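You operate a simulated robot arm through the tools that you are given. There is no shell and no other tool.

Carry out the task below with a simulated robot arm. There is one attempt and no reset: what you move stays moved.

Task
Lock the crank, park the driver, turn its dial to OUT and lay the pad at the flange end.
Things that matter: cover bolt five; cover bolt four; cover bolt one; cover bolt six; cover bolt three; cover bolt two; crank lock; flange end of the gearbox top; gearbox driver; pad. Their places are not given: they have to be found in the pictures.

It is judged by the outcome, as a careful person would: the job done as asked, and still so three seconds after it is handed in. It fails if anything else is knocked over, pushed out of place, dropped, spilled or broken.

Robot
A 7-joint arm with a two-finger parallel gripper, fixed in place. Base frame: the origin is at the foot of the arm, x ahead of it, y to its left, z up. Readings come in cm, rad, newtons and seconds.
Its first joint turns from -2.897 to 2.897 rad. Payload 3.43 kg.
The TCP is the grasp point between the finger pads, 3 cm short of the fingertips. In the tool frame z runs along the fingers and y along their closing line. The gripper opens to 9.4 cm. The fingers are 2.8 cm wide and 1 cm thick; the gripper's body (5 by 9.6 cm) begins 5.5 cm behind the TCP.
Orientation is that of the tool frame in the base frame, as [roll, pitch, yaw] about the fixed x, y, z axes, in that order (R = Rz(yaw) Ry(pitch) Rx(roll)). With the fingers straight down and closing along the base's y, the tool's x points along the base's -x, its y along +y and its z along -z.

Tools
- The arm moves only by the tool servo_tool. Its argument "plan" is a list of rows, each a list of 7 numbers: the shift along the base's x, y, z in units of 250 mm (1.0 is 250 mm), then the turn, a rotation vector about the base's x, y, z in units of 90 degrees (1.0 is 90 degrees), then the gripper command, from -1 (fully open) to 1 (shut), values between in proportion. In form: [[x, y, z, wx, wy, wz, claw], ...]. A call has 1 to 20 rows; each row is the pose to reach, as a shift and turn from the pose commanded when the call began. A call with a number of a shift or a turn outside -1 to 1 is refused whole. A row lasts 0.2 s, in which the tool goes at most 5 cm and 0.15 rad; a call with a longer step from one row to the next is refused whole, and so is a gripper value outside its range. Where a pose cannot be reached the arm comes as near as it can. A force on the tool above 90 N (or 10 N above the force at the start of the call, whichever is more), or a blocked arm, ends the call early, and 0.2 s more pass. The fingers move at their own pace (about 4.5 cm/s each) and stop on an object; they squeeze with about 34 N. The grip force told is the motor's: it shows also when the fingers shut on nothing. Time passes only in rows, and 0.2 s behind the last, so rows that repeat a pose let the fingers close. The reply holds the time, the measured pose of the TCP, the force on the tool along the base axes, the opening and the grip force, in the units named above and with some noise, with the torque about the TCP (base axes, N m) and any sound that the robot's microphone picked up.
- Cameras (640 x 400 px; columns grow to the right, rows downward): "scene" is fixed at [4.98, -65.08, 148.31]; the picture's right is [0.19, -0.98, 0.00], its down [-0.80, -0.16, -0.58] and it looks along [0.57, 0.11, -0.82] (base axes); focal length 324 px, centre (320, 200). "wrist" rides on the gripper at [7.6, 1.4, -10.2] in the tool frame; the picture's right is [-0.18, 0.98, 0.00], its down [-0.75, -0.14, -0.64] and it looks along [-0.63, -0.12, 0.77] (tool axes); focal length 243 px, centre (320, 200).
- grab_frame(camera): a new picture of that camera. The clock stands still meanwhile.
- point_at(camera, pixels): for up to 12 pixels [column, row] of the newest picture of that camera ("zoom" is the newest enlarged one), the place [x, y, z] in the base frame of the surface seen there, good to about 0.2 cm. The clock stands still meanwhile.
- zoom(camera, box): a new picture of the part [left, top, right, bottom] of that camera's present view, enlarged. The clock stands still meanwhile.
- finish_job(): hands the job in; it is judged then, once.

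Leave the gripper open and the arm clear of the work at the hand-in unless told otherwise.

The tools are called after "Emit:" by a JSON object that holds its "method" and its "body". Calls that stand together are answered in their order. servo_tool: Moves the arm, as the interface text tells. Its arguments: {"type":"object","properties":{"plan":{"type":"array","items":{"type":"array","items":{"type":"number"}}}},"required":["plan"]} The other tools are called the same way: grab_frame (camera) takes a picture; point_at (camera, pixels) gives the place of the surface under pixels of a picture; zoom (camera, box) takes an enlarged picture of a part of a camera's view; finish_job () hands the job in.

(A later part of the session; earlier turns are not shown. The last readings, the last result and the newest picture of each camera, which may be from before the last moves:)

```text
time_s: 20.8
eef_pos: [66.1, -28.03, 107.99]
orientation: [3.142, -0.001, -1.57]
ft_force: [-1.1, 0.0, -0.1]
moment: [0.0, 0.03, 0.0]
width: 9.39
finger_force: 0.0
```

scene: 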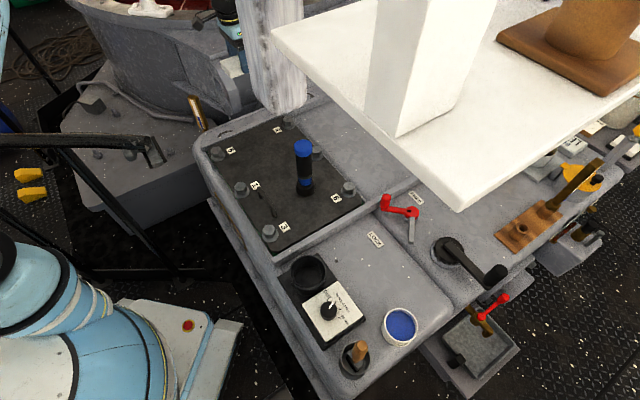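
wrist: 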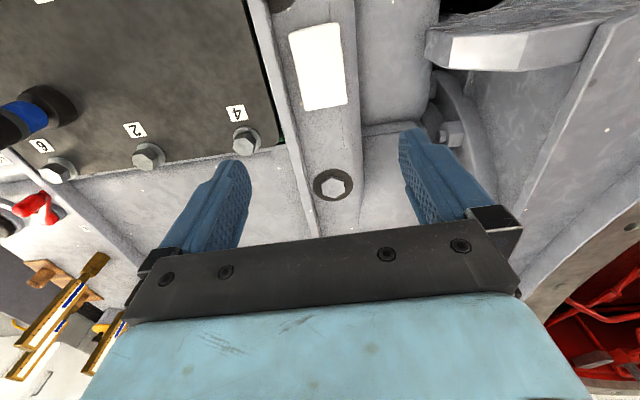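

Yaw is now as wanted (closing line along x). Now I tilt −45° about x so the hand leans toward +y.

Emit:
{"method": "servo_tool", "body": {"plan": [[0, 0, 0, -0.085, 0, 0, -1], [0, 0, 0, -0.17, 0, 0, -1], [0, 0, 0, -0.255, 0, 0, -1], [0, 0, 0, -0.34, 0, 0, -1], [0, 0, 0, -0.42, 0, 0, -1], [0, 0, 0, -0.5, 0, 0, -1], [0, 0, 0, -0.5, 0, 0, -1]]}}

Emit:
{"method": "grab_frame", "body": {"camera": "wrist"}}

Emit:
{"method": "grab_frame", "body": {"camera": "scene"}}

```text
time_s: 22.4
eef_pos: [65.98, -28.14, 108.14]
orientation: [3.141, -0.787, -1.571]
ft_force: [-0.5, -1.1, 0.0]
moment: [0.02, 0.03, -0.03]
width: 9.41
finger_force: 0.1
```

```text
taken
```

wrist: 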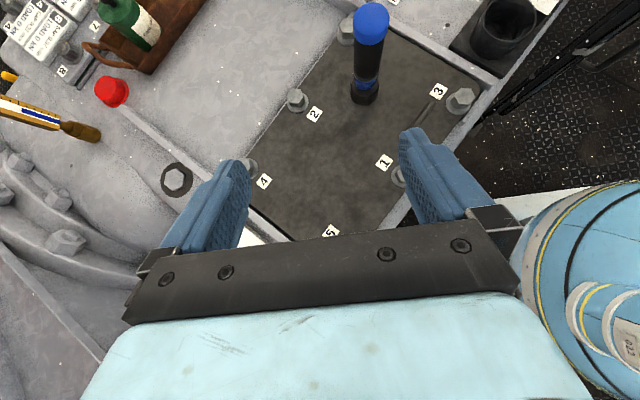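

```text
taken
```

scene: 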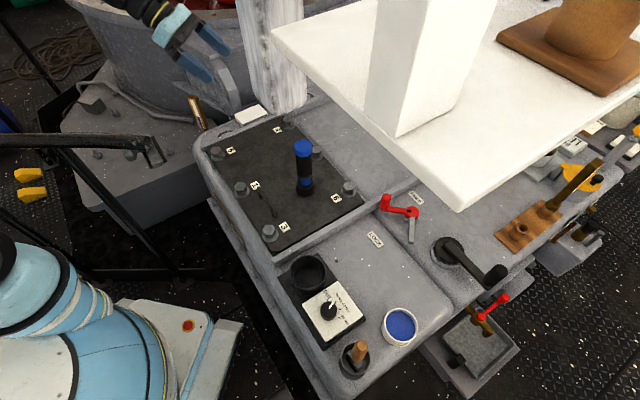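

The tilted pose is reached. I measure the driver again from this view.

Emit:
{"method": "zoom", "body": {"camera": "wrist", "box": [320, 0, 420, 110]}}

```text
3.64 times, centred on (370, 55) of wrist
```

zoom: 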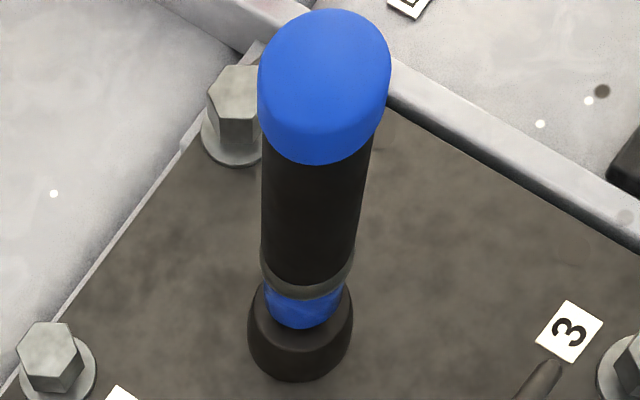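

Emit:
{"method": "point_at", "body": {"camera": "zoom", "pixels": [[325, 65], [264, 75], [385, 85], [325, 15], [320, 150], [266, 200], [360, 200], [313, 200], [252, 335], [348, 340], [300, 375], [308, 305]]}}

```text
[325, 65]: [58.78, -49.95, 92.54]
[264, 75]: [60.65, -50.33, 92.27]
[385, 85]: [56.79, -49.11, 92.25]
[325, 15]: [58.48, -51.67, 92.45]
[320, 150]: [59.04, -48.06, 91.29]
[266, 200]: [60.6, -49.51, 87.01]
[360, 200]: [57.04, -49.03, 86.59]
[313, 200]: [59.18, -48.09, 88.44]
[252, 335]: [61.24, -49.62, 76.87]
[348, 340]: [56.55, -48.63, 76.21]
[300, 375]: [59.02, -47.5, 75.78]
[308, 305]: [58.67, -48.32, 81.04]
```

The driver's axis averages to (58.5,-50.0), handle diameter ≈3.7 cm. I move to a standoff 13 cm back along the tool axis and look.

Emit:
{"method": "servo_tool", "body": {"plan": [[-0.06, -0.1, -0.1, 0, 0, 0, -1], [-0.12, -0.2, -0.2, 0, 0, 0, -1], [-0.18, -0.3, -0.3, 0, 0, 0, -1], [-0.24, -0.4, -0.4, 0, 0, 0, -1], [-0.3, -0.512, -0.5, 0, 0, 0, -1], [-0.3, -0.512, -0.5, 0, 0, 0, -1]]}}

Emit:
{"method": "grab_frame", "body": {"camera": "wrist"}}

Emit:
{"method": "grab_frame", "body": {"camera": "scene"}}

```text
time_s: 23.8
eef_pos: [58.44, -40.71, 95.58]
orientation: [3.14, -0.785, -1.572]
ft_force: [0.4, 0.2, 0.6]
moment: [0.01, -0.03, -0.05]
width: 9.4
finger_force: 0.1
```

```text
taken
```

wrist: 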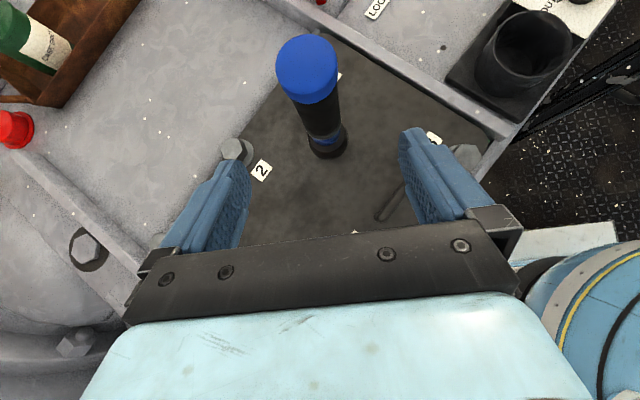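

```text
taken
```

scene: 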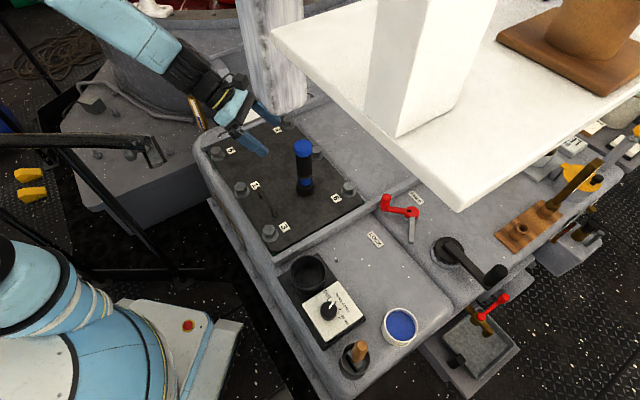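

Clear view. Checking the driver's position once more from here and where the arm links are relative to the post.

Emit:
{"method": "point_at", "body": {"camera": "wrist", "pixels": [[307, 60], [280, 68], [335, 62], [305, 36], [311, 100], [302, 115], [339, 110], [322, 112], [310, 145], [346, 140], [330, 156], [327, 142]]}}

Emit:
{"method": "point_at", "body": {"camera": "scene", "pixels": [[190, 70], [150, 40], [215, 90], [110, 25], [205, 65], [235, 78], [185, 45], [160, 15], [262, 105], [250, 142], [228, 80], [180, 60]]}}

```text
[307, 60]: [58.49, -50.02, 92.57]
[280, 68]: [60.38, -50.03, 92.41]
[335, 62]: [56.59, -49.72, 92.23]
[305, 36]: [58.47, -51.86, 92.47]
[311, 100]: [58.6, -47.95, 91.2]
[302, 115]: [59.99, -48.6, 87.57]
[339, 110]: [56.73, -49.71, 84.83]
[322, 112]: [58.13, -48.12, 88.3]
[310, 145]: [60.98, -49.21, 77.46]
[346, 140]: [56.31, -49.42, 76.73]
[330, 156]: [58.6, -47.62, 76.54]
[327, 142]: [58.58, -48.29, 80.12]
```

```text
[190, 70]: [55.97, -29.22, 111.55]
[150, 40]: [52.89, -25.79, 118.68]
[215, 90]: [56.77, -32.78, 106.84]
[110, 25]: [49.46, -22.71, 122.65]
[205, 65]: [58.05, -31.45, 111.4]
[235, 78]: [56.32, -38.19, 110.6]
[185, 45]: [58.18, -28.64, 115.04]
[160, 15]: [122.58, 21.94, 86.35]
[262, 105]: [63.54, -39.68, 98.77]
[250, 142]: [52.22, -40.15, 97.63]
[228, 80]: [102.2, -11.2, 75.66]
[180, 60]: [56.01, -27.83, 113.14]
```

Driver axis confirmed at (58.5,-49.9); the arm is >20 cm from the post. Approaching along the tool axis to TCP ≈(58.5,-49.9,86.4).

Emit:
{"method": "servo_tool", "body": {"plan": [[0, -0.1, -0.1, 0, 0, 0, -1], [0, -0.2, -0.2, 0, 0, 0, -1], [0.001, -0.29, -0.29, 0, 0, 0, -1], [0.002, -0.34, -0.34, 0, 0, 0, -1], [0.002, -0.367, -0.364, 0, 0, 0, -1], [0.002, -0.367, -0.364, 0, 0, 0, -1]]}}

Emit:
{"method": "grab_frame", "body": {"camera": "wrist"}}

Emit:
{"method": "zoom", "body": {"camera": "scene", "box": [190, 60, 370, 220]}}

```text
time_s: 25.2
eef_pos: [58.56, -49.95, 86.44]
orientation: [-3.141, -0.785, -1.571]
ft_force: [0.3, 0.3, -1.2]
moment: [0.01, 0.03, 0.0]
width: 9.41
finger_force: 0.0
```

```text
taken
```

wrist: 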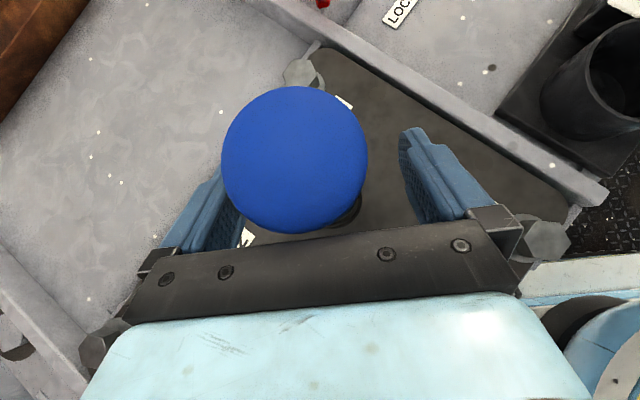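

```text
2.50 times, centred on (280, 140) of scene
```

zoom: 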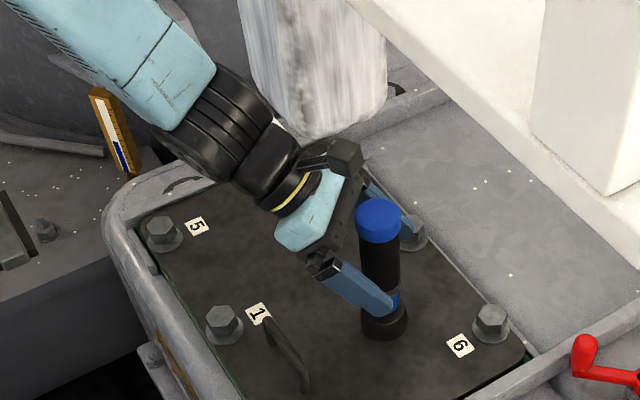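

The fingers straddle the handle. Closing.

Emit:
{"method": "servo_tool", "body": {"plan": [[0, 0, 0, 0, 0, 0, 1], [0, 0, 0, 0, 0, 0, 1], [0, 0, 0, 0, 0, 0, 1], [0, 0, 0, 0, 0, 0, 1], [0, 0, 0, 0, 0, 0, 1], [0, 0, 0, 0, 0, 0, 1]]}}

Emit:
{"method": "grab_frame", "body": {"camera": "wrist"}}

```text
time_s: 26.6
eef_pos: [58.68, -50.06, 86.45]
orientation: [-3.141, -0.786, -1.572]
ft_force: [1.6, 0.4, 2.3]
moment: [0.0, -0.03, 0.01]
width: 4.37
finger_force: 33.5
```

```text
taken
```

wrist: 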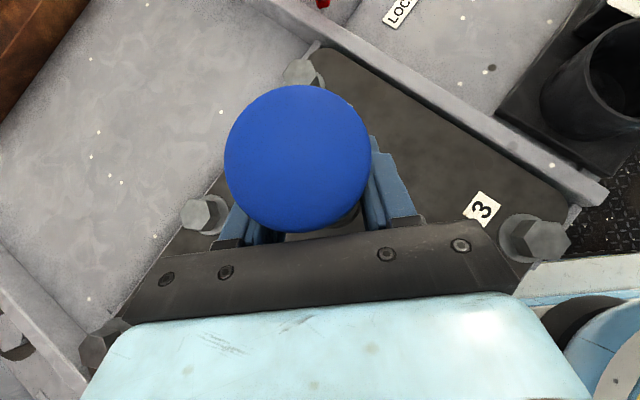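

Driver gripped (4.4 cm). Before moving, I measure the holder cup's rim in the scene view.

Emit:
{"method": "zoom", "body": {"camera": "scene", "box": [270, 240, 350, 310]}}

```text
5.71 times, centred on (310, 275) of scene
```

zoom: 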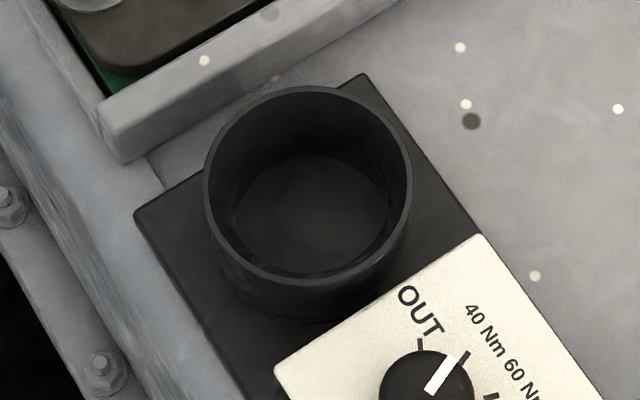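

Emit:
{"method": "point_at", "body": {"camera": "zoom", "pixels": [[310, 88], [206, 185], [409, 185], [310, 282], [240, 115], [380, 118], [235, 255], [385, 255], [310, 210], [310, 180], [270, 225], [350, 230]]}}

Emit:
{"method": "point_at", "body": {"camera": "zoom", "pixels": [[430, 378], [425, 395], [445, 365], [421, 342], [468, 352], [490, 398], [350, 330], [300, 370], [470, 250], [150, 215], [130, 140], [300, 60]]}}

```text
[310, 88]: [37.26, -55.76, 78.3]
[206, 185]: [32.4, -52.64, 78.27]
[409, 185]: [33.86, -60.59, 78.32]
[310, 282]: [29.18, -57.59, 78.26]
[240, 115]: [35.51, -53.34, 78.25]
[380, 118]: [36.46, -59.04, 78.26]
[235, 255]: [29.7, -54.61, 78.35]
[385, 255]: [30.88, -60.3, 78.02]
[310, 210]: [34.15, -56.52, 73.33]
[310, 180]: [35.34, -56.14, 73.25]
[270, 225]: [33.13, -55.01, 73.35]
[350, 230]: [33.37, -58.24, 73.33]
```

```text
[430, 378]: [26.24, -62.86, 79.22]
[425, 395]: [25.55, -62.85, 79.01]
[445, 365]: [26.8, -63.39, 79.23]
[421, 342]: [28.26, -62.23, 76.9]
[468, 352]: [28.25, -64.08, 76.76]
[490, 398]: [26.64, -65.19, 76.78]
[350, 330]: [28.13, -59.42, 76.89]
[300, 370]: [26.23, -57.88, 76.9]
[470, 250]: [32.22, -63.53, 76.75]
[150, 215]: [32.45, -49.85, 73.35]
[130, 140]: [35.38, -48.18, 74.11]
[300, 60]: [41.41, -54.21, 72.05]
```

Cup: centre (33.15,-56.6), rim z 78.3, floor z 73.3, inner radius ≈3.7 – the driver foot (radius ≈2.3) fits. I lift the driver 7.5 cm and move it sideways to y≈-40, away from the hanging post, then over to x≈42.

Emit:
{"method": "servo_tool", "body": {"plan": [[0, 0, 0.06, 0, 0, 0, 1], [0, 0, 0.16, 0, 0, 0, 1], [0, 0, 0.3, 0, 0, 0, 1], [0, 0.1, 0.3, 0, 0, 0, 1], [0, 0.22, 0.3, 0, 0, 0, 1], [0, 0.34, 0.3, 0, 0, 0, 1], [0, 0.4, 0.3, 0, 0, 0, 1], [0, 0.4, 0.3, 0, 0, 0, 1]]}}

Emit:
{"method": "grab_frame", "body": {"camera": "scene"}}

```text
time_s: 28.4
eef_pos: [58.51, -39.88, 94.14]
orientation: [3.142, -0.785, -1.571]
ft_force: [-0.1, 0.3, -4.1]
moment: [0.05, -0.03, 0.01]
width: 4.39
finger_force: 33.8
```

```text
taken
```

scene: 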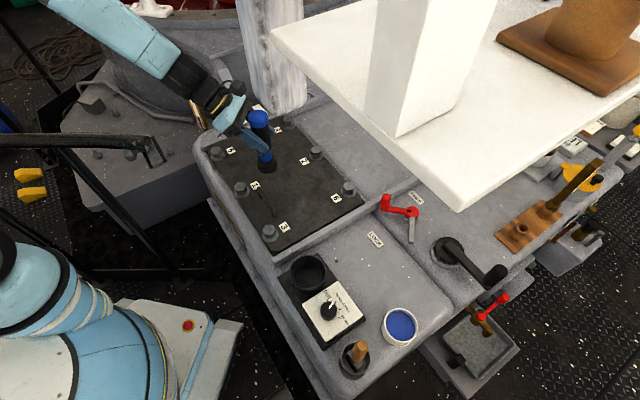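

The driver is held upright. Moving on around the post's left side toward the cup.

Emit:
{"method": "servo_tool", "body": {"plan": [[-0.14, 0, 0.01, 0, 0, 0, 1], [-0.3, 0, 0.01, 0, 0, 0, 1], [-0.46, 0, 0.01, 0, 0, 0, 1], [-0.62, -0.01, 0.01, 0, 0, 0, 1], [-0.72, -0.1, 0.01, 0, 0, 0, 1], [-0.8, -0.22, 0.01, 0, 0, 0, 1], [-0.87, -0.34, 0.01, 0, 0, 0, 1], [-0.9, -0.4, 0.01, 0, 0, 0, 1], [-0.9, -0.4, 0.01, 0, 0, 0, 1]]}}

Emit:
{"method": "grab_frame", "body": {"camera": "scene"}}

Emit:
{"method": "grab_frame", "body": {"camera": "wrist"}}

```text
time_s: 30.4
eef_pos: [36.1, -50.14, 94.32]
orientation: [3.141, -0.786, -1.571]
ft_force: [0.0, 0.5, -4.1]
moment: [0.04, 0.04, -0.02]
width: 4.39
finger_force: 33.8
```

```text
taken
```

scene: 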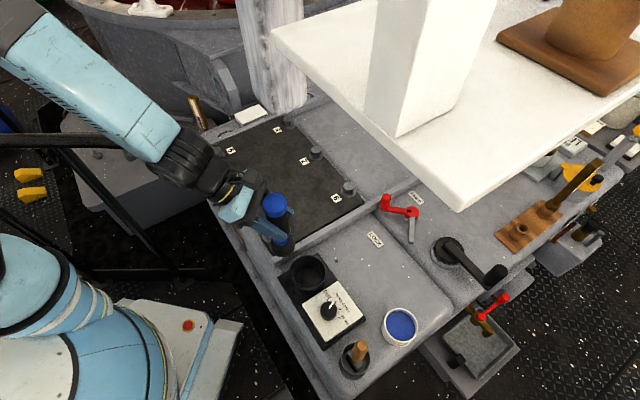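

```text
taken
```

wrist: 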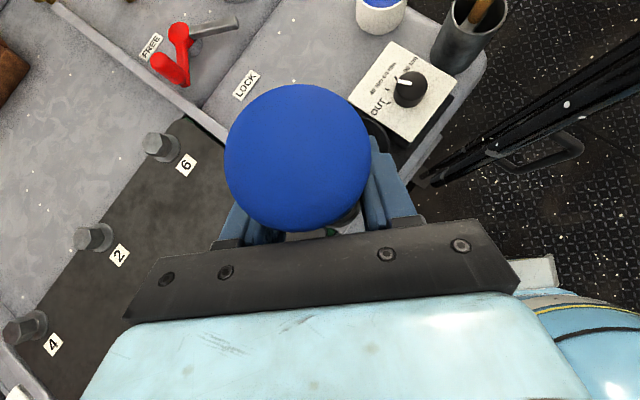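

Moving over the cup centre at the same height.

Emit:
{"method": "servo_tool", "body": {"plan": [[-0.05, -0.12, 0, 0, 0, 0, 1], [-0.1, -0.22, 0, 0, 0, 0, 1], [-0.116, -0.269, 0, 0, 0, 0, 1], [-0.116, -0.269, 0, 0, 0, 0, 1]]}}

Emit:
{"method": "zoom", "body": {"camera": "scene", "box": [240, 180, 380, 320]}}

```text
time_s: 31.4
eef_pos: [33.15, -56.75, 94.15]
orientation: [3.141, -0.784, -1.57]
ft_force: [0.4, 0.0, -6.0]
moment: [0.02, -0.03, -0.03]
width: 4.39
finger_force: 34.0
```

```text
2.86 times, centred on (310, 250) of scene
```

zoom: 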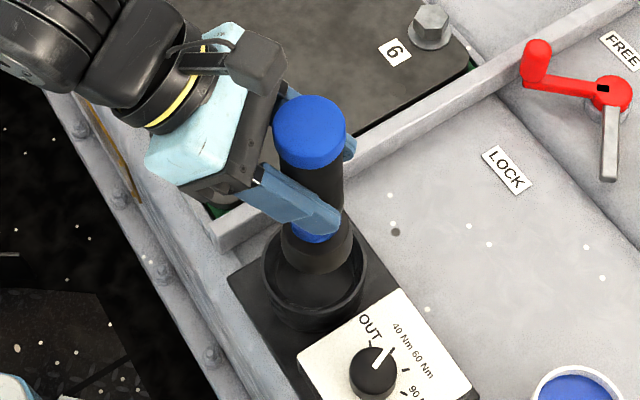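

Emit:
{"method": "point_at", "body": {"camera": "zoom", "pixels": [[284, 245], [350, 245], [317, 268], [317, 255], [276, 130], [345, 130], [310, 155], [310, 110], [310, 105], [266, 280], [364, 275], [310, 328]]}}

```text
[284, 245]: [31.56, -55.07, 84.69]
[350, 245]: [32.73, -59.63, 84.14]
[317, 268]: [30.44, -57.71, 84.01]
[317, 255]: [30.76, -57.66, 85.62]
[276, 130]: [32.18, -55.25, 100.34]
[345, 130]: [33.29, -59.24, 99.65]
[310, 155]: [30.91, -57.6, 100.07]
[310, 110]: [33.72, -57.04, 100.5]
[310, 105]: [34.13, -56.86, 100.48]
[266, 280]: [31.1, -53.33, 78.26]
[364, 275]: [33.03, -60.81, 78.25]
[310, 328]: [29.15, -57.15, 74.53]
```

The driver foot is over the cup within a few millimetres; I nudge +0.25 cm in x and y and lower it into the cup.

Emit:
{"method": "servo_tool", "body": {"plan": [[0.01, 0.01, -0.08, 0, 0, 0, 1], [0.01, 0.01, -0.18, 0, 0, 0, 1], [0.01, 0.01, -0.27, 0, 0, 0, 1], [0.01, 0.01, -0.33, 0, 0, 0, 1], [0.01, 0.01, -0.355, 0, 0, 0, 1], [0.01, 0.01, -0.355, 0, 0, 0, 1]]}}

Emit:
{"method": "zoom", "body": {"camera": "scene", "box": [240, 180, 380, 320]}}

```text
time_s: 32.8
eef_pos: [33.17, -56.45, 85.26]
orientation: [-3.141, -0.786, -1.572]
ft_force: [0.6, 0.2, -3.2]
moment: [-0.01, 0.0, 0.01]
width: 4.38
finger_force: 33.7
```

```text
2.86 times, centred on (310, 250) of scene
```

zoom: 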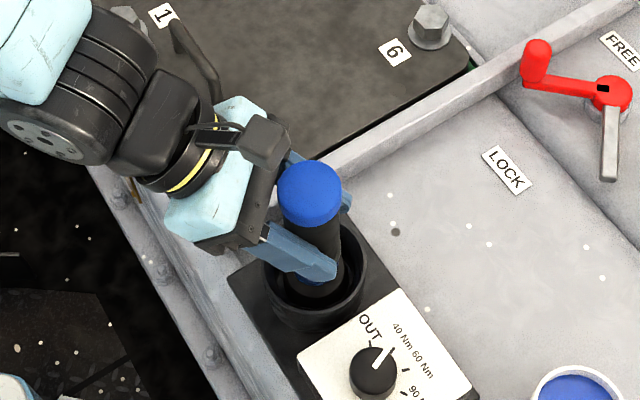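

It's inside the cup rim; lowering the last few millimetres until it stands on the floor.

Emit:
{"method": "servo_tool", "body": {"plan": [[0, 0, -0.01, 0, 0, 0, 1], [0, 0, -0.018, 0, 0, 0, 1], [0, 0, -0.022, 0, 0, 0, 1], [0, 0, -0.022, 0, 0, 0, 1]]}}

```text
time_s: 33.8
eef_pos: [33.23, -56.44, 84.82]
orientation: [-3.141, -0.785, -1.571]
ft_force: [0.4, 0.3, -3.8]
moment: [0.04, -0.01, 0.01]
width: 4.36
finger_force: 33.9
```

Emit:
{"method": "servo_tool", "body": {"plan": [[0, 0, -0.006, 0, 0, 0, 1], [0, 0, -0.012, 0, 0, 0, 1], [0, 0, -0.012, 0, 0, 0, 1]]}}

```text
time_s: 34.6
eef_pos: [33.38, -56.52, 84.52]
orientation: [-3.141, -0.787, -1.57]
ft_force: [0.8, -0.3, 2.1]
moment: [0.02, 0.11, 0.01]
width: 4.39
finger_force: 34.2
```

Contact felt. Releasing the driver.

Emit:
{"method": "servo_tool", "body": {"plan": [[0, 0, -0.002, 0, 0, 0, 0], [0, 0, -0.002, 0, 0, 0, -0.4], [0, 0, -0.002, 0, 0, 0, -0.8], [0, 0, -0.002, 0, 0, 0, -0.8], [0, 0, -0.002, 0, 0, 0, -0.8]]}}

Emit:
{"method": "grab_frame", "body": {"camera": "wrist"}}

Emit:
{"method": "zoom", "body": {"camera": "scene", "box": [240, 180, 380, 320]}}

```text
time_s: 35.8
eef_pos: [33.23, -56.38, 84.41]
orientation: [3.141, -0.784, -1.571]
ft_force: [-0.4, 0.1, 0.5]
moment: [-0.02, -0.01, 0.04]
width: 8.47
finger_force: 0.0
```

```text
taken
```

wrist: 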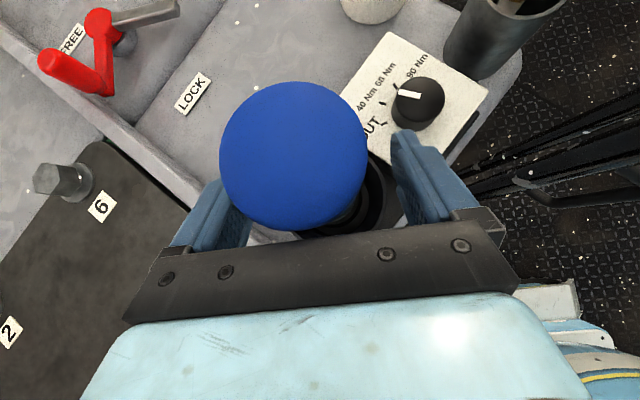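

```text
2.86 times, centred on (310, 250) of scene
```

zoom: 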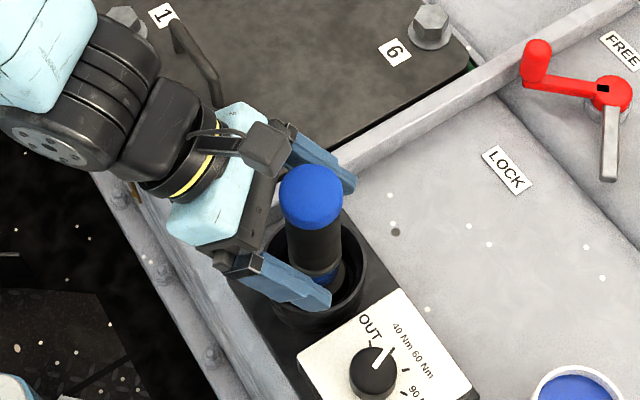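

The driver stands in its cup. Retracting along the tool axis, away toward +y and up.

Emit:
{"method": "servo_tool", "body": {"plan": [[0, 0.06, 0.06, 0, 0, 0, -0.8], [0, 0.18, 0.18, 0, 0, 0, -0.8], [0, 0.3, 0.3, 0, 0, 0, -1], [0, 0.42, 0.42, 0, 0, 0, -1], [0, 0.5, 0.52, 0, 0, 0, -1], [0, 0.5, 0.6, 0, 0, 0, -1]]}}

Emit:
{"method": "grab_frame", "body": {"camera": "wrist"}}

Emit:
{"method": "grab_frame", "body": {"camera": "scene"}}

```text
time_s: 37.2
eef_pos: [33.33, -43.98, 99.37]
orientation: [-3.138, -0.785, -1.57]
ft_force: [0.2, -0.2, -0.6]
moment: [0.0, 0.01, -0.06]
width: 9.39
finger_force: 0.0
```

```text
taken
```

wrist: 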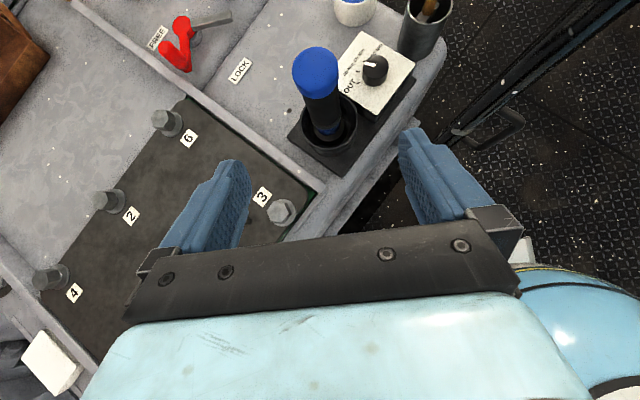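

```text
taken
```

scene: 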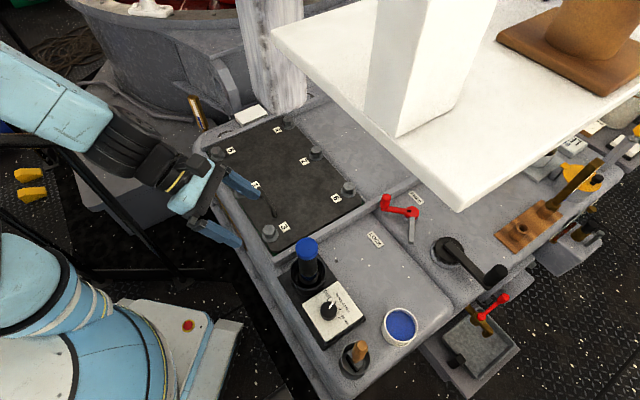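

The driver is parked in its cup. Now the dial: zoom in with the wrist camera for precise knob and tick positions.

Emit:
{"method": "zoom", "body": {"camera": "wrist", "box": [335, 25, 425, 105]}}

```text
5.00 times, centred on (380, 65) of wrist
```

zoom: 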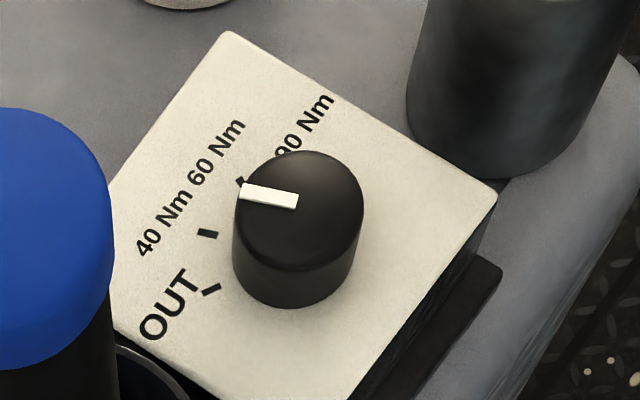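

Emit:
{"method": "point_at", "body": {"camera": "zoom", "pixels": [[245, 191], [292, 201], [240, 225], [360, 205], [305, 158], [300, 262], [300, 215], [208, 233], [211, 290], [240, 182], [300, 306], [236, 270]]}}

Emit:
{"method": "zoom", "body": {"camera": "scene", "box": [300, 280, 360, 330]}}

```text
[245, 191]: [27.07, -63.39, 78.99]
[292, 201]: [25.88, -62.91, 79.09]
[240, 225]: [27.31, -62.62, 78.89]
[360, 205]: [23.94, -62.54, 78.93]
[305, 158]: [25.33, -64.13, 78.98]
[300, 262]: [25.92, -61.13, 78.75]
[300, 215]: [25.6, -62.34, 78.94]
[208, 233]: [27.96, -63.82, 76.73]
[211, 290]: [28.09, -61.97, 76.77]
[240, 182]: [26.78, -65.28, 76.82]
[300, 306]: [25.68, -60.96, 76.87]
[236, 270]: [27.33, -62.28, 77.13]
```

```text
8.00 times, centred on (330, 305) of scene
```

zoom: 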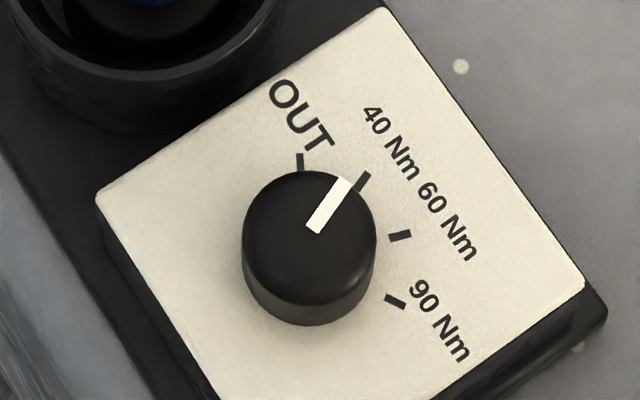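

Emit:
{"method": "point_at", "body": {"camera": "zoom", "pixels": [[311, 228], [345, 184], [300, 163], [362, 182], [400, 236], [395, 301], [310, 175], [246, 235], [372, 235], [310, 298], [310, 235], [310, 322]]}}

```text
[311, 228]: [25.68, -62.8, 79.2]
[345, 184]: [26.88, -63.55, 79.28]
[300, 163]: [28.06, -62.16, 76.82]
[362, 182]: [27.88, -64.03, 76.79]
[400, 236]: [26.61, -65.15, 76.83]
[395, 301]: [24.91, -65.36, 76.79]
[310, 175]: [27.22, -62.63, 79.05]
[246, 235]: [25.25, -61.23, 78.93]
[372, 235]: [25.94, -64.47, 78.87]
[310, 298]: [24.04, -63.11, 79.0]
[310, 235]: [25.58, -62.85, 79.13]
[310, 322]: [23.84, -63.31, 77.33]
```

Knob centre (25.6,-62.8), radius ≈1.65, top z≈79.1; ticks are at about 15° (OUT), −25° (40), −65° (60), −105° (90); the pointer is at 40. So it needs +40° (counterclockwise from above). I check the brush handle's extent and the board's underside nearby before going in.

Emit:
{"method": "zoom", "body": {"camera": "scene", "box": [325, 325, 425, 395]}}

```text
5.71 times, centred on (375, 360) of scene
```

zoom: 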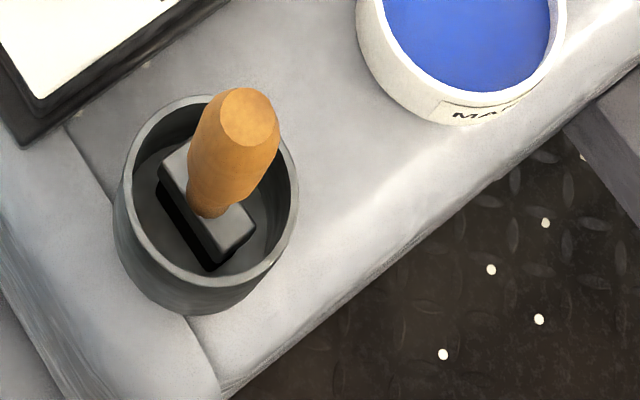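

Emit:
{"method": "point_at", "body": {"camera": "zoom", "pixels": [[250, 115], [230, 95], [272, 120], [215, 160], [210, 205], [210, 100], [130, 180], [295, 180], [200, 260], [400, 60], [460, 40], [560, 20]]}}

Emit:
{"method": "point_at", "body": {"camera": "scene", "pixels": [[272, 30], [280, 42], [350, 105], [420, 170], [455, 205], [465, 205], [340, 98], [400, 155], [375, 130], [310, 70], [440, 30], [372, 110]]}}

```text
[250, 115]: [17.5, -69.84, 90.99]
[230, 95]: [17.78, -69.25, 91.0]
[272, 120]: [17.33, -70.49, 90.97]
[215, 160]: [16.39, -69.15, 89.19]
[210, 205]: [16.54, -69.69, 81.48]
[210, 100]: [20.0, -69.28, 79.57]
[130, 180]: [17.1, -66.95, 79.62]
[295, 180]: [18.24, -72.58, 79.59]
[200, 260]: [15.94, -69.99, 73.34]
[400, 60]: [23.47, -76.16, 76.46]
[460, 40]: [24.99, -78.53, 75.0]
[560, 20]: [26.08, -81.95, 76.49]
```

```text
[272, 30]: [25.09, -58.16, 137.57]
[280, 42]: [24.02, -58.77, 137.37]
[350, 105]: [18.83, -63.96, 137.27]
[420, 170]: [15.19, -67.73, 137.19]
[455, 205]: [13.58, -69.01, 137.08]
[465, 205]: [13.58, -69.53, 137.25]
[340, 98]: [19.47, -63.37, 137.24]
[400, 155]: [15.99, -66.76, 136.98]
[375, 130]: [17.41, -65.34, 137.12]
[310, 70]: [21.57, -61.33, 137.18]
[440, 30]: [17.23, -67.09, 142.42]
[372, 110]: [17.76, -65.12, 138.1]
```

Brush handle tops out at (17.4,-69.8,91) and the board is at z≈137; both will be clear if I stay low. I now bring the hand back to vertical beside the gearbox at about (24,-48,97), fingers partly closed to 5.5 cm.

Emit:
{"method": "servo_tool", "body": {"plan": [[-0.063, -0.027, -0.016, 0.0833, 0, 0, -0.17], [-0.126, -0.054, -0.032, 0.1667, 0, 0, -0.17], [-0.188, -0.081, -0.048, 0.25, 0, 0, -0.17], [-0.25, -0.108, -0.064, 0.3333, 0, 0, -0.17], [-0.313, -0.135, -0.08, 0.4167, 0, 0, -0.17], [-0.376, -0.162, -0.096, 0.5, 0, 0, -0.17], [-0.376, -0.162, -0.096, 0.5, 0, 0, -0.17]]}}

Emit:
{"method": "grab_frame", "body": {"camera": "scene"}}

Emit:
{"method": "grab_frame", "body": {"camera": "wrist"}}

```text
time_s: 38.8
eef_pos: [23.96, -47.94, 97.05]
orientation: [3.141, 0.001, -1.571]
ft_force: [0.7, -0.2, 0.0]
moment: [-0.01, -0.01, 0.01]
width: 5.5
finger_force: 0.1
out of reach, approached as far as the arm can: row 3
```

```text
taken
```

scene: 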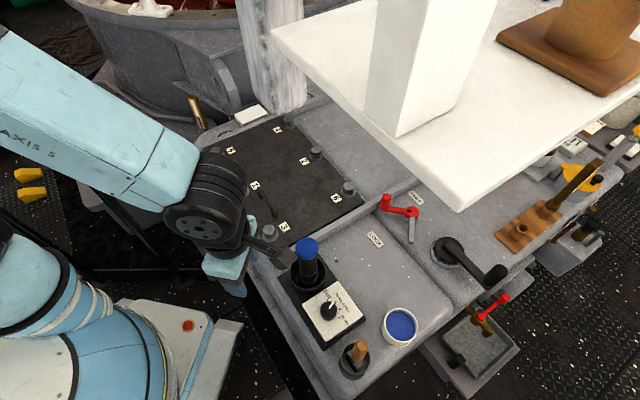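

```text
taken
```

wrist: 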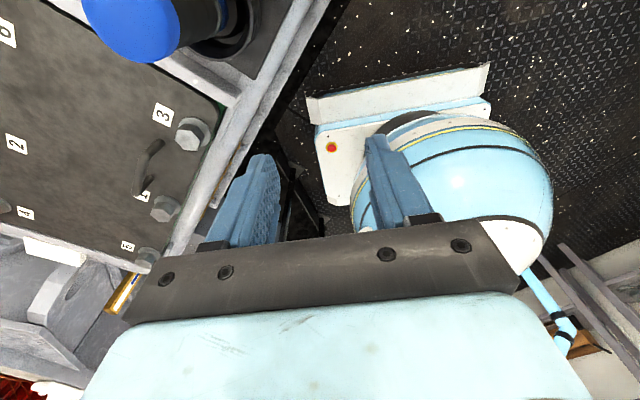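

The hand is vertical again. I move past the driver's left side to over the knob at z≈93.

Emit:
{"method": "servo_tool", "body": {"plan": [[-0.03, -0.12, -0.02, 0, 0, 0, -0.17], [-0.06, -0.24, -0.04, 0, 0, 0, -0.17], [-0.08, -0.34, -0.06, 0, 0, 0, -0.17], [-0.03, -0.45, -0.1, 0, 0, 0, -0.17], [0.03, -0.55, -0.14, 0, 0, 0, -0.17], [0.064, -0.592, -0.16, 0, 0, 0, -0.17], [0.064, -0.592, -0.16, 0, 0, 0, -0.17]]}}

Emit:
{"method": "grab_frame", "body": {"camera": "wrist"}}

Emit:
{"method": "grab_frame", "body": {"camera": "scene"}}

```text
time_s: 40.4
eef_pos: [25.39, -62.95, 93.16]
orientation: [-3.141, 0.0, -1.571]
ft_force: [-0.9, 0.6, 0.4]
moment: [-0.02, 0.0, 0.04]
width: 5.5
finger_force: 0.1
```

```text
taken
```

wrist: 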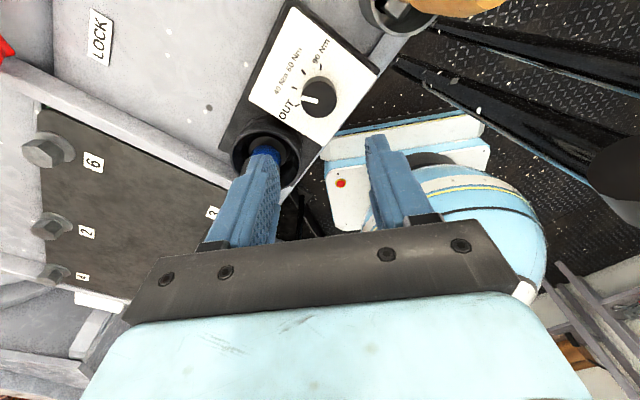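

```text
taken
```

scene: 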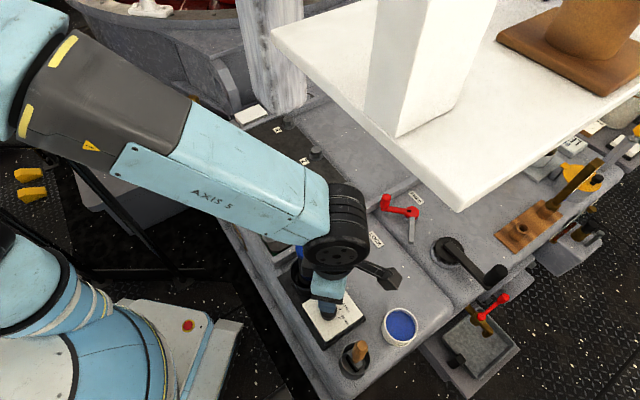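

The hand is over the dial. I check the forearm's height versus the board, and re-measure the knob from here.

Emit:
{"method": "point_at", "body": {"camera": "scene", "pixels": [[300, 180], [240, 150], [345, 200], [180, 100], [100, 80], [310, 215], [380, 275], [330, 300], [250, 130], [340, 240], [60, 60], [320, 190]]}}

Emit:
{"method": "zoom", "body": {"camera": "wrist", "box": [240, 40, 400, 160]}}

```text
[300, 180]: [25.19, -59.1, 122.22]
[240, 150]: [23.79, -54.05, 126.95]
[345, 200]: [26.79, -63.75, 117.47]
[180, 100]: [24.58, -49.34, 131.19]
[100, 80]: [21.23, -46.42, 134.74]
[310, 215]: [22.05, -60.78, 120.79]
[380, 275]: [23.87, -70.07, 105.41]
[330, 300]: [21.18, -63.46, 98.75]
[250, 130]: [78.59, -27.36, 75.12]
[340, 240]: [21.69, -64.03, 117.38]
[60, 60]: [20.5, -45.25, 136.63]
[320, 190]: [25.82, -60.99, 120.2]
```

```text
3.33 times, centred on (320, 100) of wrist
```

zoom: 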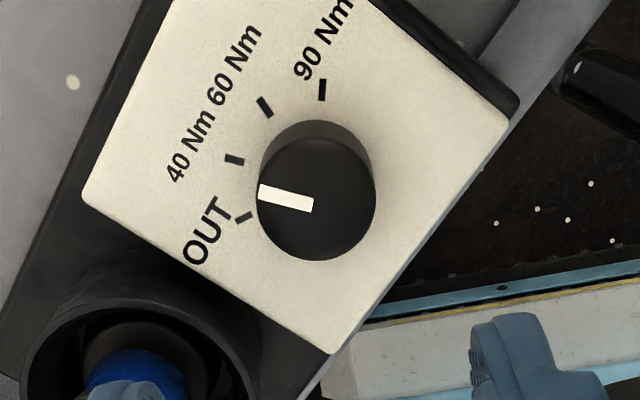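

Emit:
{"method": "point_at", "body": {"camera": "zoom", "pixels": [[262, 193], [310, 205], [259, 215], [372, 195], [318, 142], [318, 256], [316, 200], [234, 160], [243, 217], [265, 107], [322, 90], [300, 130]]}}

```text
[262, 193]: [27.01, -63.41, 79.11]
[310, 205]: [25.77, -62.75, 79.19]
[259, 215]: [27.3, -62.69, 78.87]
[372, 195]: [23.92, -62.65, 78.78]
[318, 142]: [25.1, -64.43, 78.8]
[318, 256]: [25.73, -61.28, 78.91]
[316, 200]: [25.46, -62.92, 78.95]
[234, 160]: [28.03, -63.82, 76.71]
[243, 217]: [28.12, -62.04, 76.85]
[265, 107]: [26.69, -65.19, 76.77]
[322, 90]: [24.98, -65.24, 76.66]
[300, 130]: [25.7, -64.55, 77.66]
```

Knob centre confirmed (25.6,-62.85). Descending with fingers on either side of the knob to TCP z≈80.3.

Emit:
{"method": "servo_tool", "body": {"plan": [[0, -0.001, -0.14, 0, 0, 0, -0.17], [0, -0.002, -0.28, 0, 0, 0, -0.17], [0, -0.002, -0.4, 0, 0, 0, -0.17], [0, -0.002, -0.47, 0, 0, 0, -0.17], [0, -0.002, -0.505, 0, 0, 0, -0.17], [0, -0.002, -0.505, 0, 0, 0, -0.17]]}}

Emit:
{"method": "grab_frame", "body": {"camera": "wrist"}}

Emit:
{"method": "zoom", "body": {"camera": "scene", "box": [260, 220, 420, 360]}}

```text
time_s: 41.8
eef_pos: [25.54, -62.89, 80.36]
orientation: [-3.141, 0.0, -1.572]
ft_force: [0.0, -1.1, 0.6]
moment: [-0.03, 0.0, -0.03]
width: 5.49
finger_force: 0.0
```

```text
taken
```

wrist: 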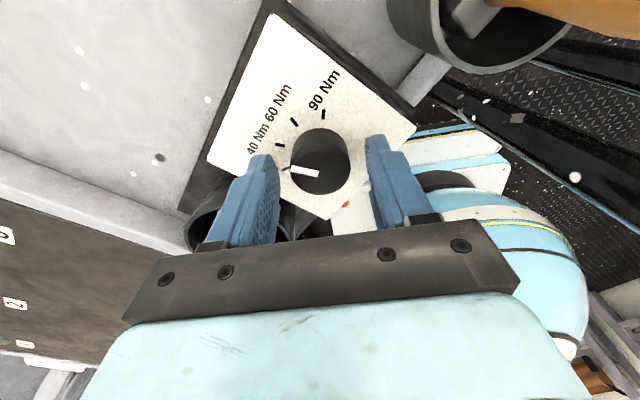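

```text
2.86 times, centred on (340, 290) of scene
```

zoom: 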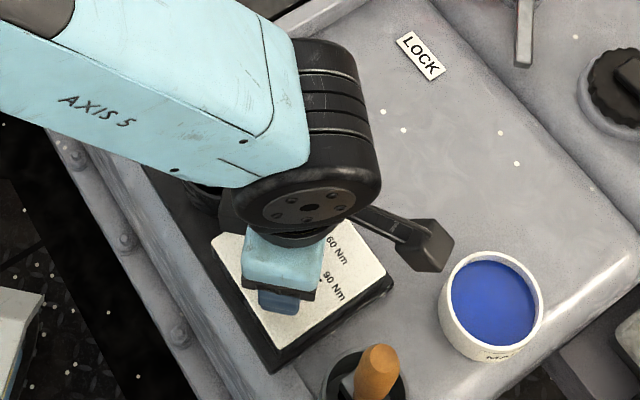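

The knob is centred between the fingers. Closing on it.

Emit:
{"method": "servo_tool", "body": {"plan": [[0, 0, 0, 0, 0, 0, 0.4], [0, 0, 0, 0, 0, 0, 1], [0, 0, 0, 0, 0, 0, 1], [0, 0, 0, 0, 0, 0, 1]]}}

Emit:
{"method": "grab_frame", "body": {"camera": "wrist"}}

```text
time_s: 42.8
eef_pos: [25.59, -62.83, 80.42]
orientation: [3.14, 0.001, -1.571]
ft_force: [0.4, -0.4, -1.1]
moment: [-0.08, -0.03, -0.01]
width: 3.48
finger_force: 45.2
```

```text
taken
```

wrist: 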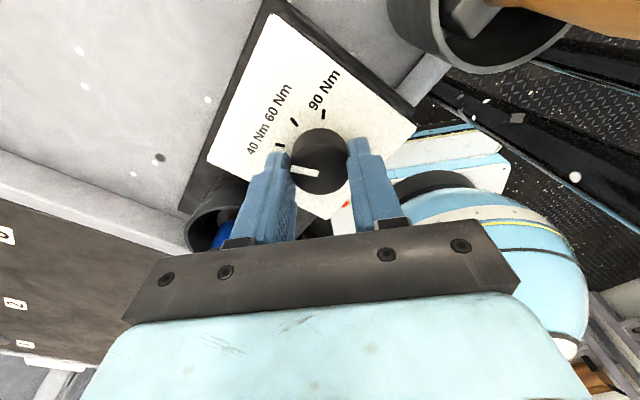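

Gripped the knob. Rotating +41° counterclockwise in small steps.

Emit:
{"method": "servo_tool", "body": {"plan": [[0, 0, 0, 0, 0, 0.065, 1], [0, 0, 0, 0, 0, 0.13, 1], [0, 0, 0, 0, 0, 0.195, 1], [0, 0, 0, 0, 0, 0.26, 1], [0, 0, 0, 0, 0, 0.325, 1], [0, 0, 0, 0, 0, 0.39, 1], [0, 0, 0, 0, 0, 0.455, 1], [0, 0, 0, 0, 0, 0.455, 1], [0, 0, 0, 0, 0, 0.455, 1]]}}

Emit:
{"method": "grab_frame", "body": {"camera": "wrist"}}

```text
time_s: 44.8
eef_pos: [25.62, -62.73, 80.44]
orientation: [3.141, -0.002, -0.857]
ft_force: [14.2, 0.7, 7.2]
moment: [-0.38, -0.88, -0.01]
width: 3.46
finger_force: 44.8
```

```text
taken
```

wrist: 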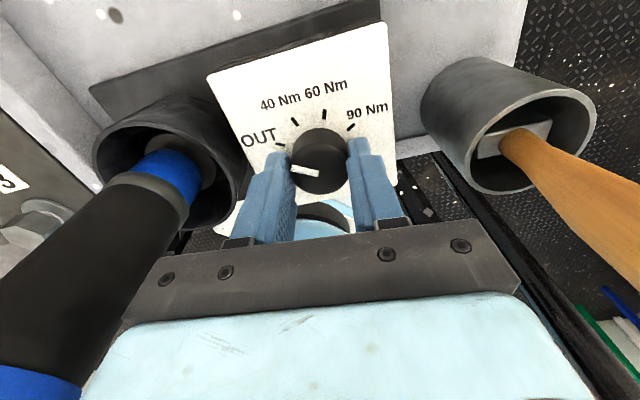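

The pointer turned with the fingers and appears toward OUT. Releasing and lifting straight up a bit to check.

Emit:
{"method": "servo_tool", "body": {"plan": [[0, 0, 0, 0, 0, 0, 0.1], [0, 0, 0, 0, 0, 0, -0.17], [0, 0, 0, 0, 0, 0, -0.17], [0, 0, 0, 0, 0, 0, -0.17], [0, 0, 0.1, 0, 0, 0, -0.17], [0, 0, 0.24, 0, 0, 0, -0.17], [0, 0, 0.4, 0, 0, 0, -0.17], [0, 0, 0.5, 0, 0, 0, -0.17], [0, 0, 0.5, 0, 0, 0, -0.17]]}}

Emit:
{"method": "zoom", "body": {"camera": "wrist", "box": [240, 40, 400, 160]}}

Emit:
{"method": "grab_frame", "body": {"camera": "scene"}}

```text
time_s: 46.8
eef_pos: [25.36, -62.99, 93.08]
orientation: [-3.141, 0.0, -0.858]
ft_force: [-0.9, -0.3, -0.2]
moment: [0.01, 0.02, -0.04]
width: 5.49
finger_force: 0.0
```

```text
3.33 times, centred on (320, 100) of wrist
```

zoom: 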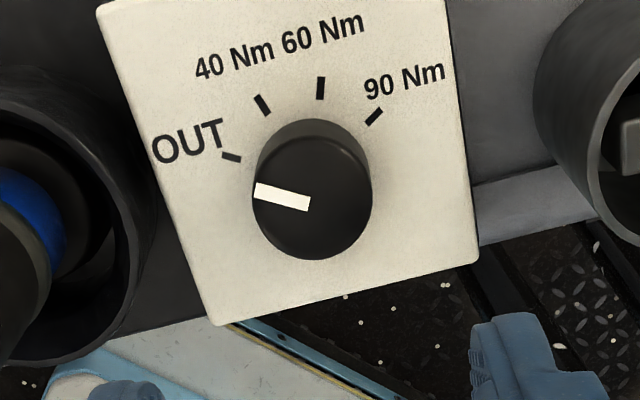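

```text
taken
```

scene: 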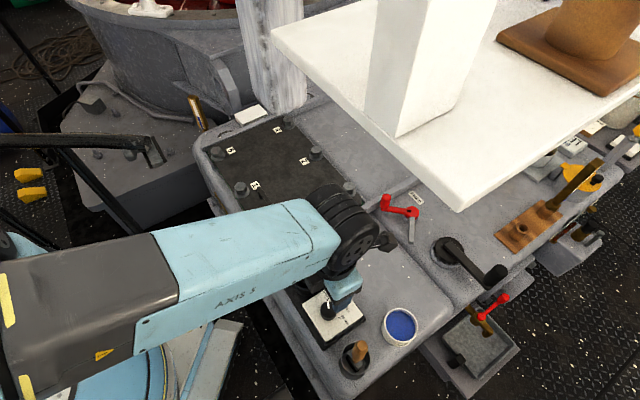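

The dial looks set to OUT; I verify by measuring pointer and tick directions.

Emit:
{"method": "point_at", "body": {"camera": "zoom", "pixels": [[260, 191], [305, 204], [231, 157], [262, 104], [320, 88], [374, 117], [256, 205], [370, 195], [312, 140], [312, 256], [20, 230], [40, 195]]}}

Emit:
{"method": "point_at", "body": {"camera": "scene", "pixels": [[320, 215], [250, 240], [345, 190], [100, 300], [180, 260], [350, 230], [390, 240], [330, 200], [300, 210], [340, 270], [200, 320], [20, 300]]}}

```text
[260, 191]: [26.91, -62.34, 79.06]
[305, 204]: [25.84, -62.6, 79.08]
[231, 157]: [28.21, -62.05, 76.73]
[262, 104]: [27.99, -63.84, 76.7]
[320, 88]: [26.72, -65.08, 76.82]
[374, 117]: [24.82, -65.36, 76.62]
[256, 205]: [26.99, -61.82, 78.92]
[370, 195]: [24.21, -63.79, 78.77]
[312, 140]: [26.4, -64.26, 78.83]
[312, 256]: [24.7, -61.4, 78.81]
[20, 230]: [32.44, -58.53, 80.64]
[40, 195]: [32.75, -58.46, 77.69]
```

```text
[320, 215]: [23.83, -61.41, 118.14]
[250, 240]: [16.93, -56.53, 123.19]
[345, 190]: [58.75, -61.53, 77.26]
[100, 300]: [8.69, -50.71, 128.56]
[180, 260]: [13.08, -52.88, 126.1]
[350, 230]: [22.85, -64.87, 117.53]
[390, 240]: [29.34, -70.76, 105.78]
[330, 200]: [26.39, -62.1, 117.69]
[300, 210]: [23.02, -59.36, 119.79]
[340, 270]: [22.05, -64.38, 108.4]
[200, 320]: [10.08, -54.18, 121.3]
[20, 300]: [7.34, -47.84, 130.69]
```

Pointer direction ≈17° matches the OUT tick at ≈16.6°, so the dial is set to OUT. Next the crank lock. The handle is at r≈92 cm, and my arm would pass close to the hanging post there, so I first move out along a bearing to the right of it, to (47,-79,97), turning the tool back to yaw −90°, and check where the forearm lies.

Emit:
{"method": "servo_tool", "body": {"plan": [[0.122, -0.092, 0.03, 0, 0, -0.065, -0.17], [0.245, -0.185, 0.06, 0, 0, -0.13, -0.17], [0.367, -0.277, 0.085, 0, 0, -0.195, -0.17], [0.49, -0.37, 0.11, 0, 0, -0.26, -0.17], [0.612, -0.462, 0.13, 0, 0, -0.325, -0.17], [0.734, -0.554, 0.15, 0, 0, -0.39, -0.17], [0.856, -0.646, 0.166, 0, 0, -0.455, -0.17], [0.856, -0.646, 0.166, 0, 0, -0.455, -0.17]]}}

Emit:
{"method": "grab_frame", "body": {"camera": "scene"}}

Emit:
{"method": "grab_frame", "body": {"camera": "wrist"}}

```text
time_s: 48.6
eef_pos: [46.69, -79.12, 97.34]
orientation: [3.141, 0.0, -1.572]
ft_force: [0.6, 0.1, -0.6]
moment: [-0.03, 0.0, -0.02]
width: 5.49
finger_force: 0.1
```

```text
taken
```

scene: 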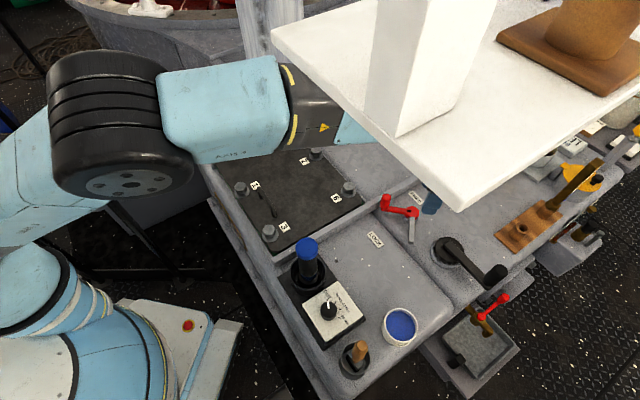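

```text
taken
```

wrist: 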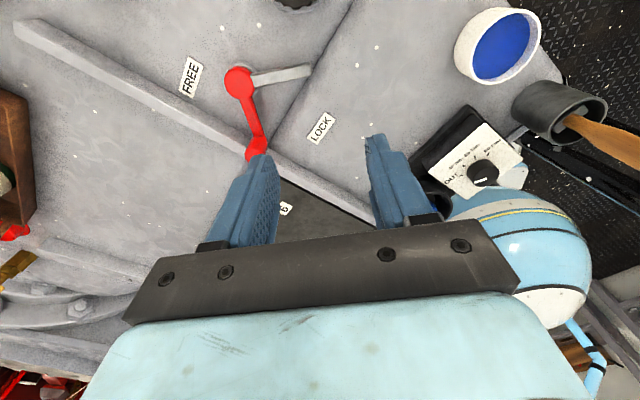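

The forearm now passes across the picture in front of the post. I measure its surface positions.

Emit:
{"method": "point_at", "body": {"camera": "scene", "pixels": [[225, 70], [225, 110], [225, 145], [280, 62], [300, 75], [310, 120], [335, 130], [345, 140], [280, 60], [285, 140], [100, 60], [100, 150]]}}

Emit:
{"method": "point_at", "body": {"camera": "scene", "pixels": [[270, 52], [255, 50], [290, 45], [300, 30], [285, 70], [320, 90], [265, 100], [180, 80], [250, 55], [430, 200], [307, 240], [310, 100]]}}

```text
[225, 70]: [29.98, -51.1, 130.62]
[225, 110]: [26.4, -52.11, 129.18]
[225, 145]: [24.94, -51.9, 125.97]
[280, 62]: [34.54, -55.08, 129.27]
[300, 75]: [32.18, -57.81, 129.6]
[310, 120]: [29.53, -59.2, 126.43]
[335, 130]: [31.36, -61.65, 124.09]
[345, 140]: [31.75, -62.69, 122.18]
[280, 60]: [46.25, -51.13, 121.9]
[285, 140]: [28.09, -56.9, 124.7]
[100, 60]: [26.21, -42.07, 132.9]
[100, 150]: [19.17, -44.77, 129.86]
```

```text
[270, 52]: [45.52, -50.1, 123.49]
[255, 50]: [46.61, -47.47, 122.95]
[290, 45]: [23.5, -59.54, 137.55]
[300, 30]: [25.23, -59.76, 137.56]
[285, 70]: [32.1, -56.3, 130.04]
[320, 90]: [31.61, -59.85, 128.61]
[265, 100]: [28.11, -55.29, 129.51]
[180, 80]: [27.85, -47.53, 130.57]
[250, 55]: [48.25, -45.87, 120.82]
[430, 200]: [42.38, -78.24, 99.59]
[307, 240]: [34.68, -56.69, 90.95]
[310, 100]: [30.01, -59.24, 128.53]
```

The forearm top is z≈130 at (30,-57): 6 cm under the board and about 12 cm from the post. Lowering the hand first (fingertips can travel at z≥76, since ridge and lever arm top out near 75.3) will bring the forearm below the post's bottom. First I measure the lock again from the wrist camera.

Emit:
{"method": "zoom", "body": {"camera": "wrist", "box": [160, 30, 360, 180]}}

```text
2.67 times, centred on (260, 105) of wrist
```

zoom: 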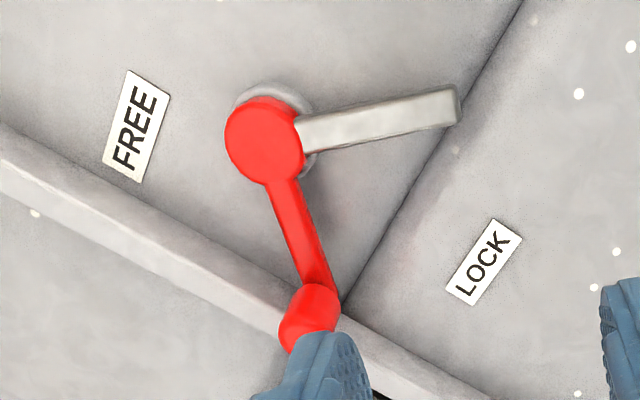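

Emit:
{"method": "point_at", "body": {"camera": "zoom", "pixels": [[265, 140], [228, 140], [303, 150], [268, 100], [280, 182], [297, 230], [310, 300], [290, 330], [452, 107], [345, 128], [400, 118], [60, 165]]}}

```text
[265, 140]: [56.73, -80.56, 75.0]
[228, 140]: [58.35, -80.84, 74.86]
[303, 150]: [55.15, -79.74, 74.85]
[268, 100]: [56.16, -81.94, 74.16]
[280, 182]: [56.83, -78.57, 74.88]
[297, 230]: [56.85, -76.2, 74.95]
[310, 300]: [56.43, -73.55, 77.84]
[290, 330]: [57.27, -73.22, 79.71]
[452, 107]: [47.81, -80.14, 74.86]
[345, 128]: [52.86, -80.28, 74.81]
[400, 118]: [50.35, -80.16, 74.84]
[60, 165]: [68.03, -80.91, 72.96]
```

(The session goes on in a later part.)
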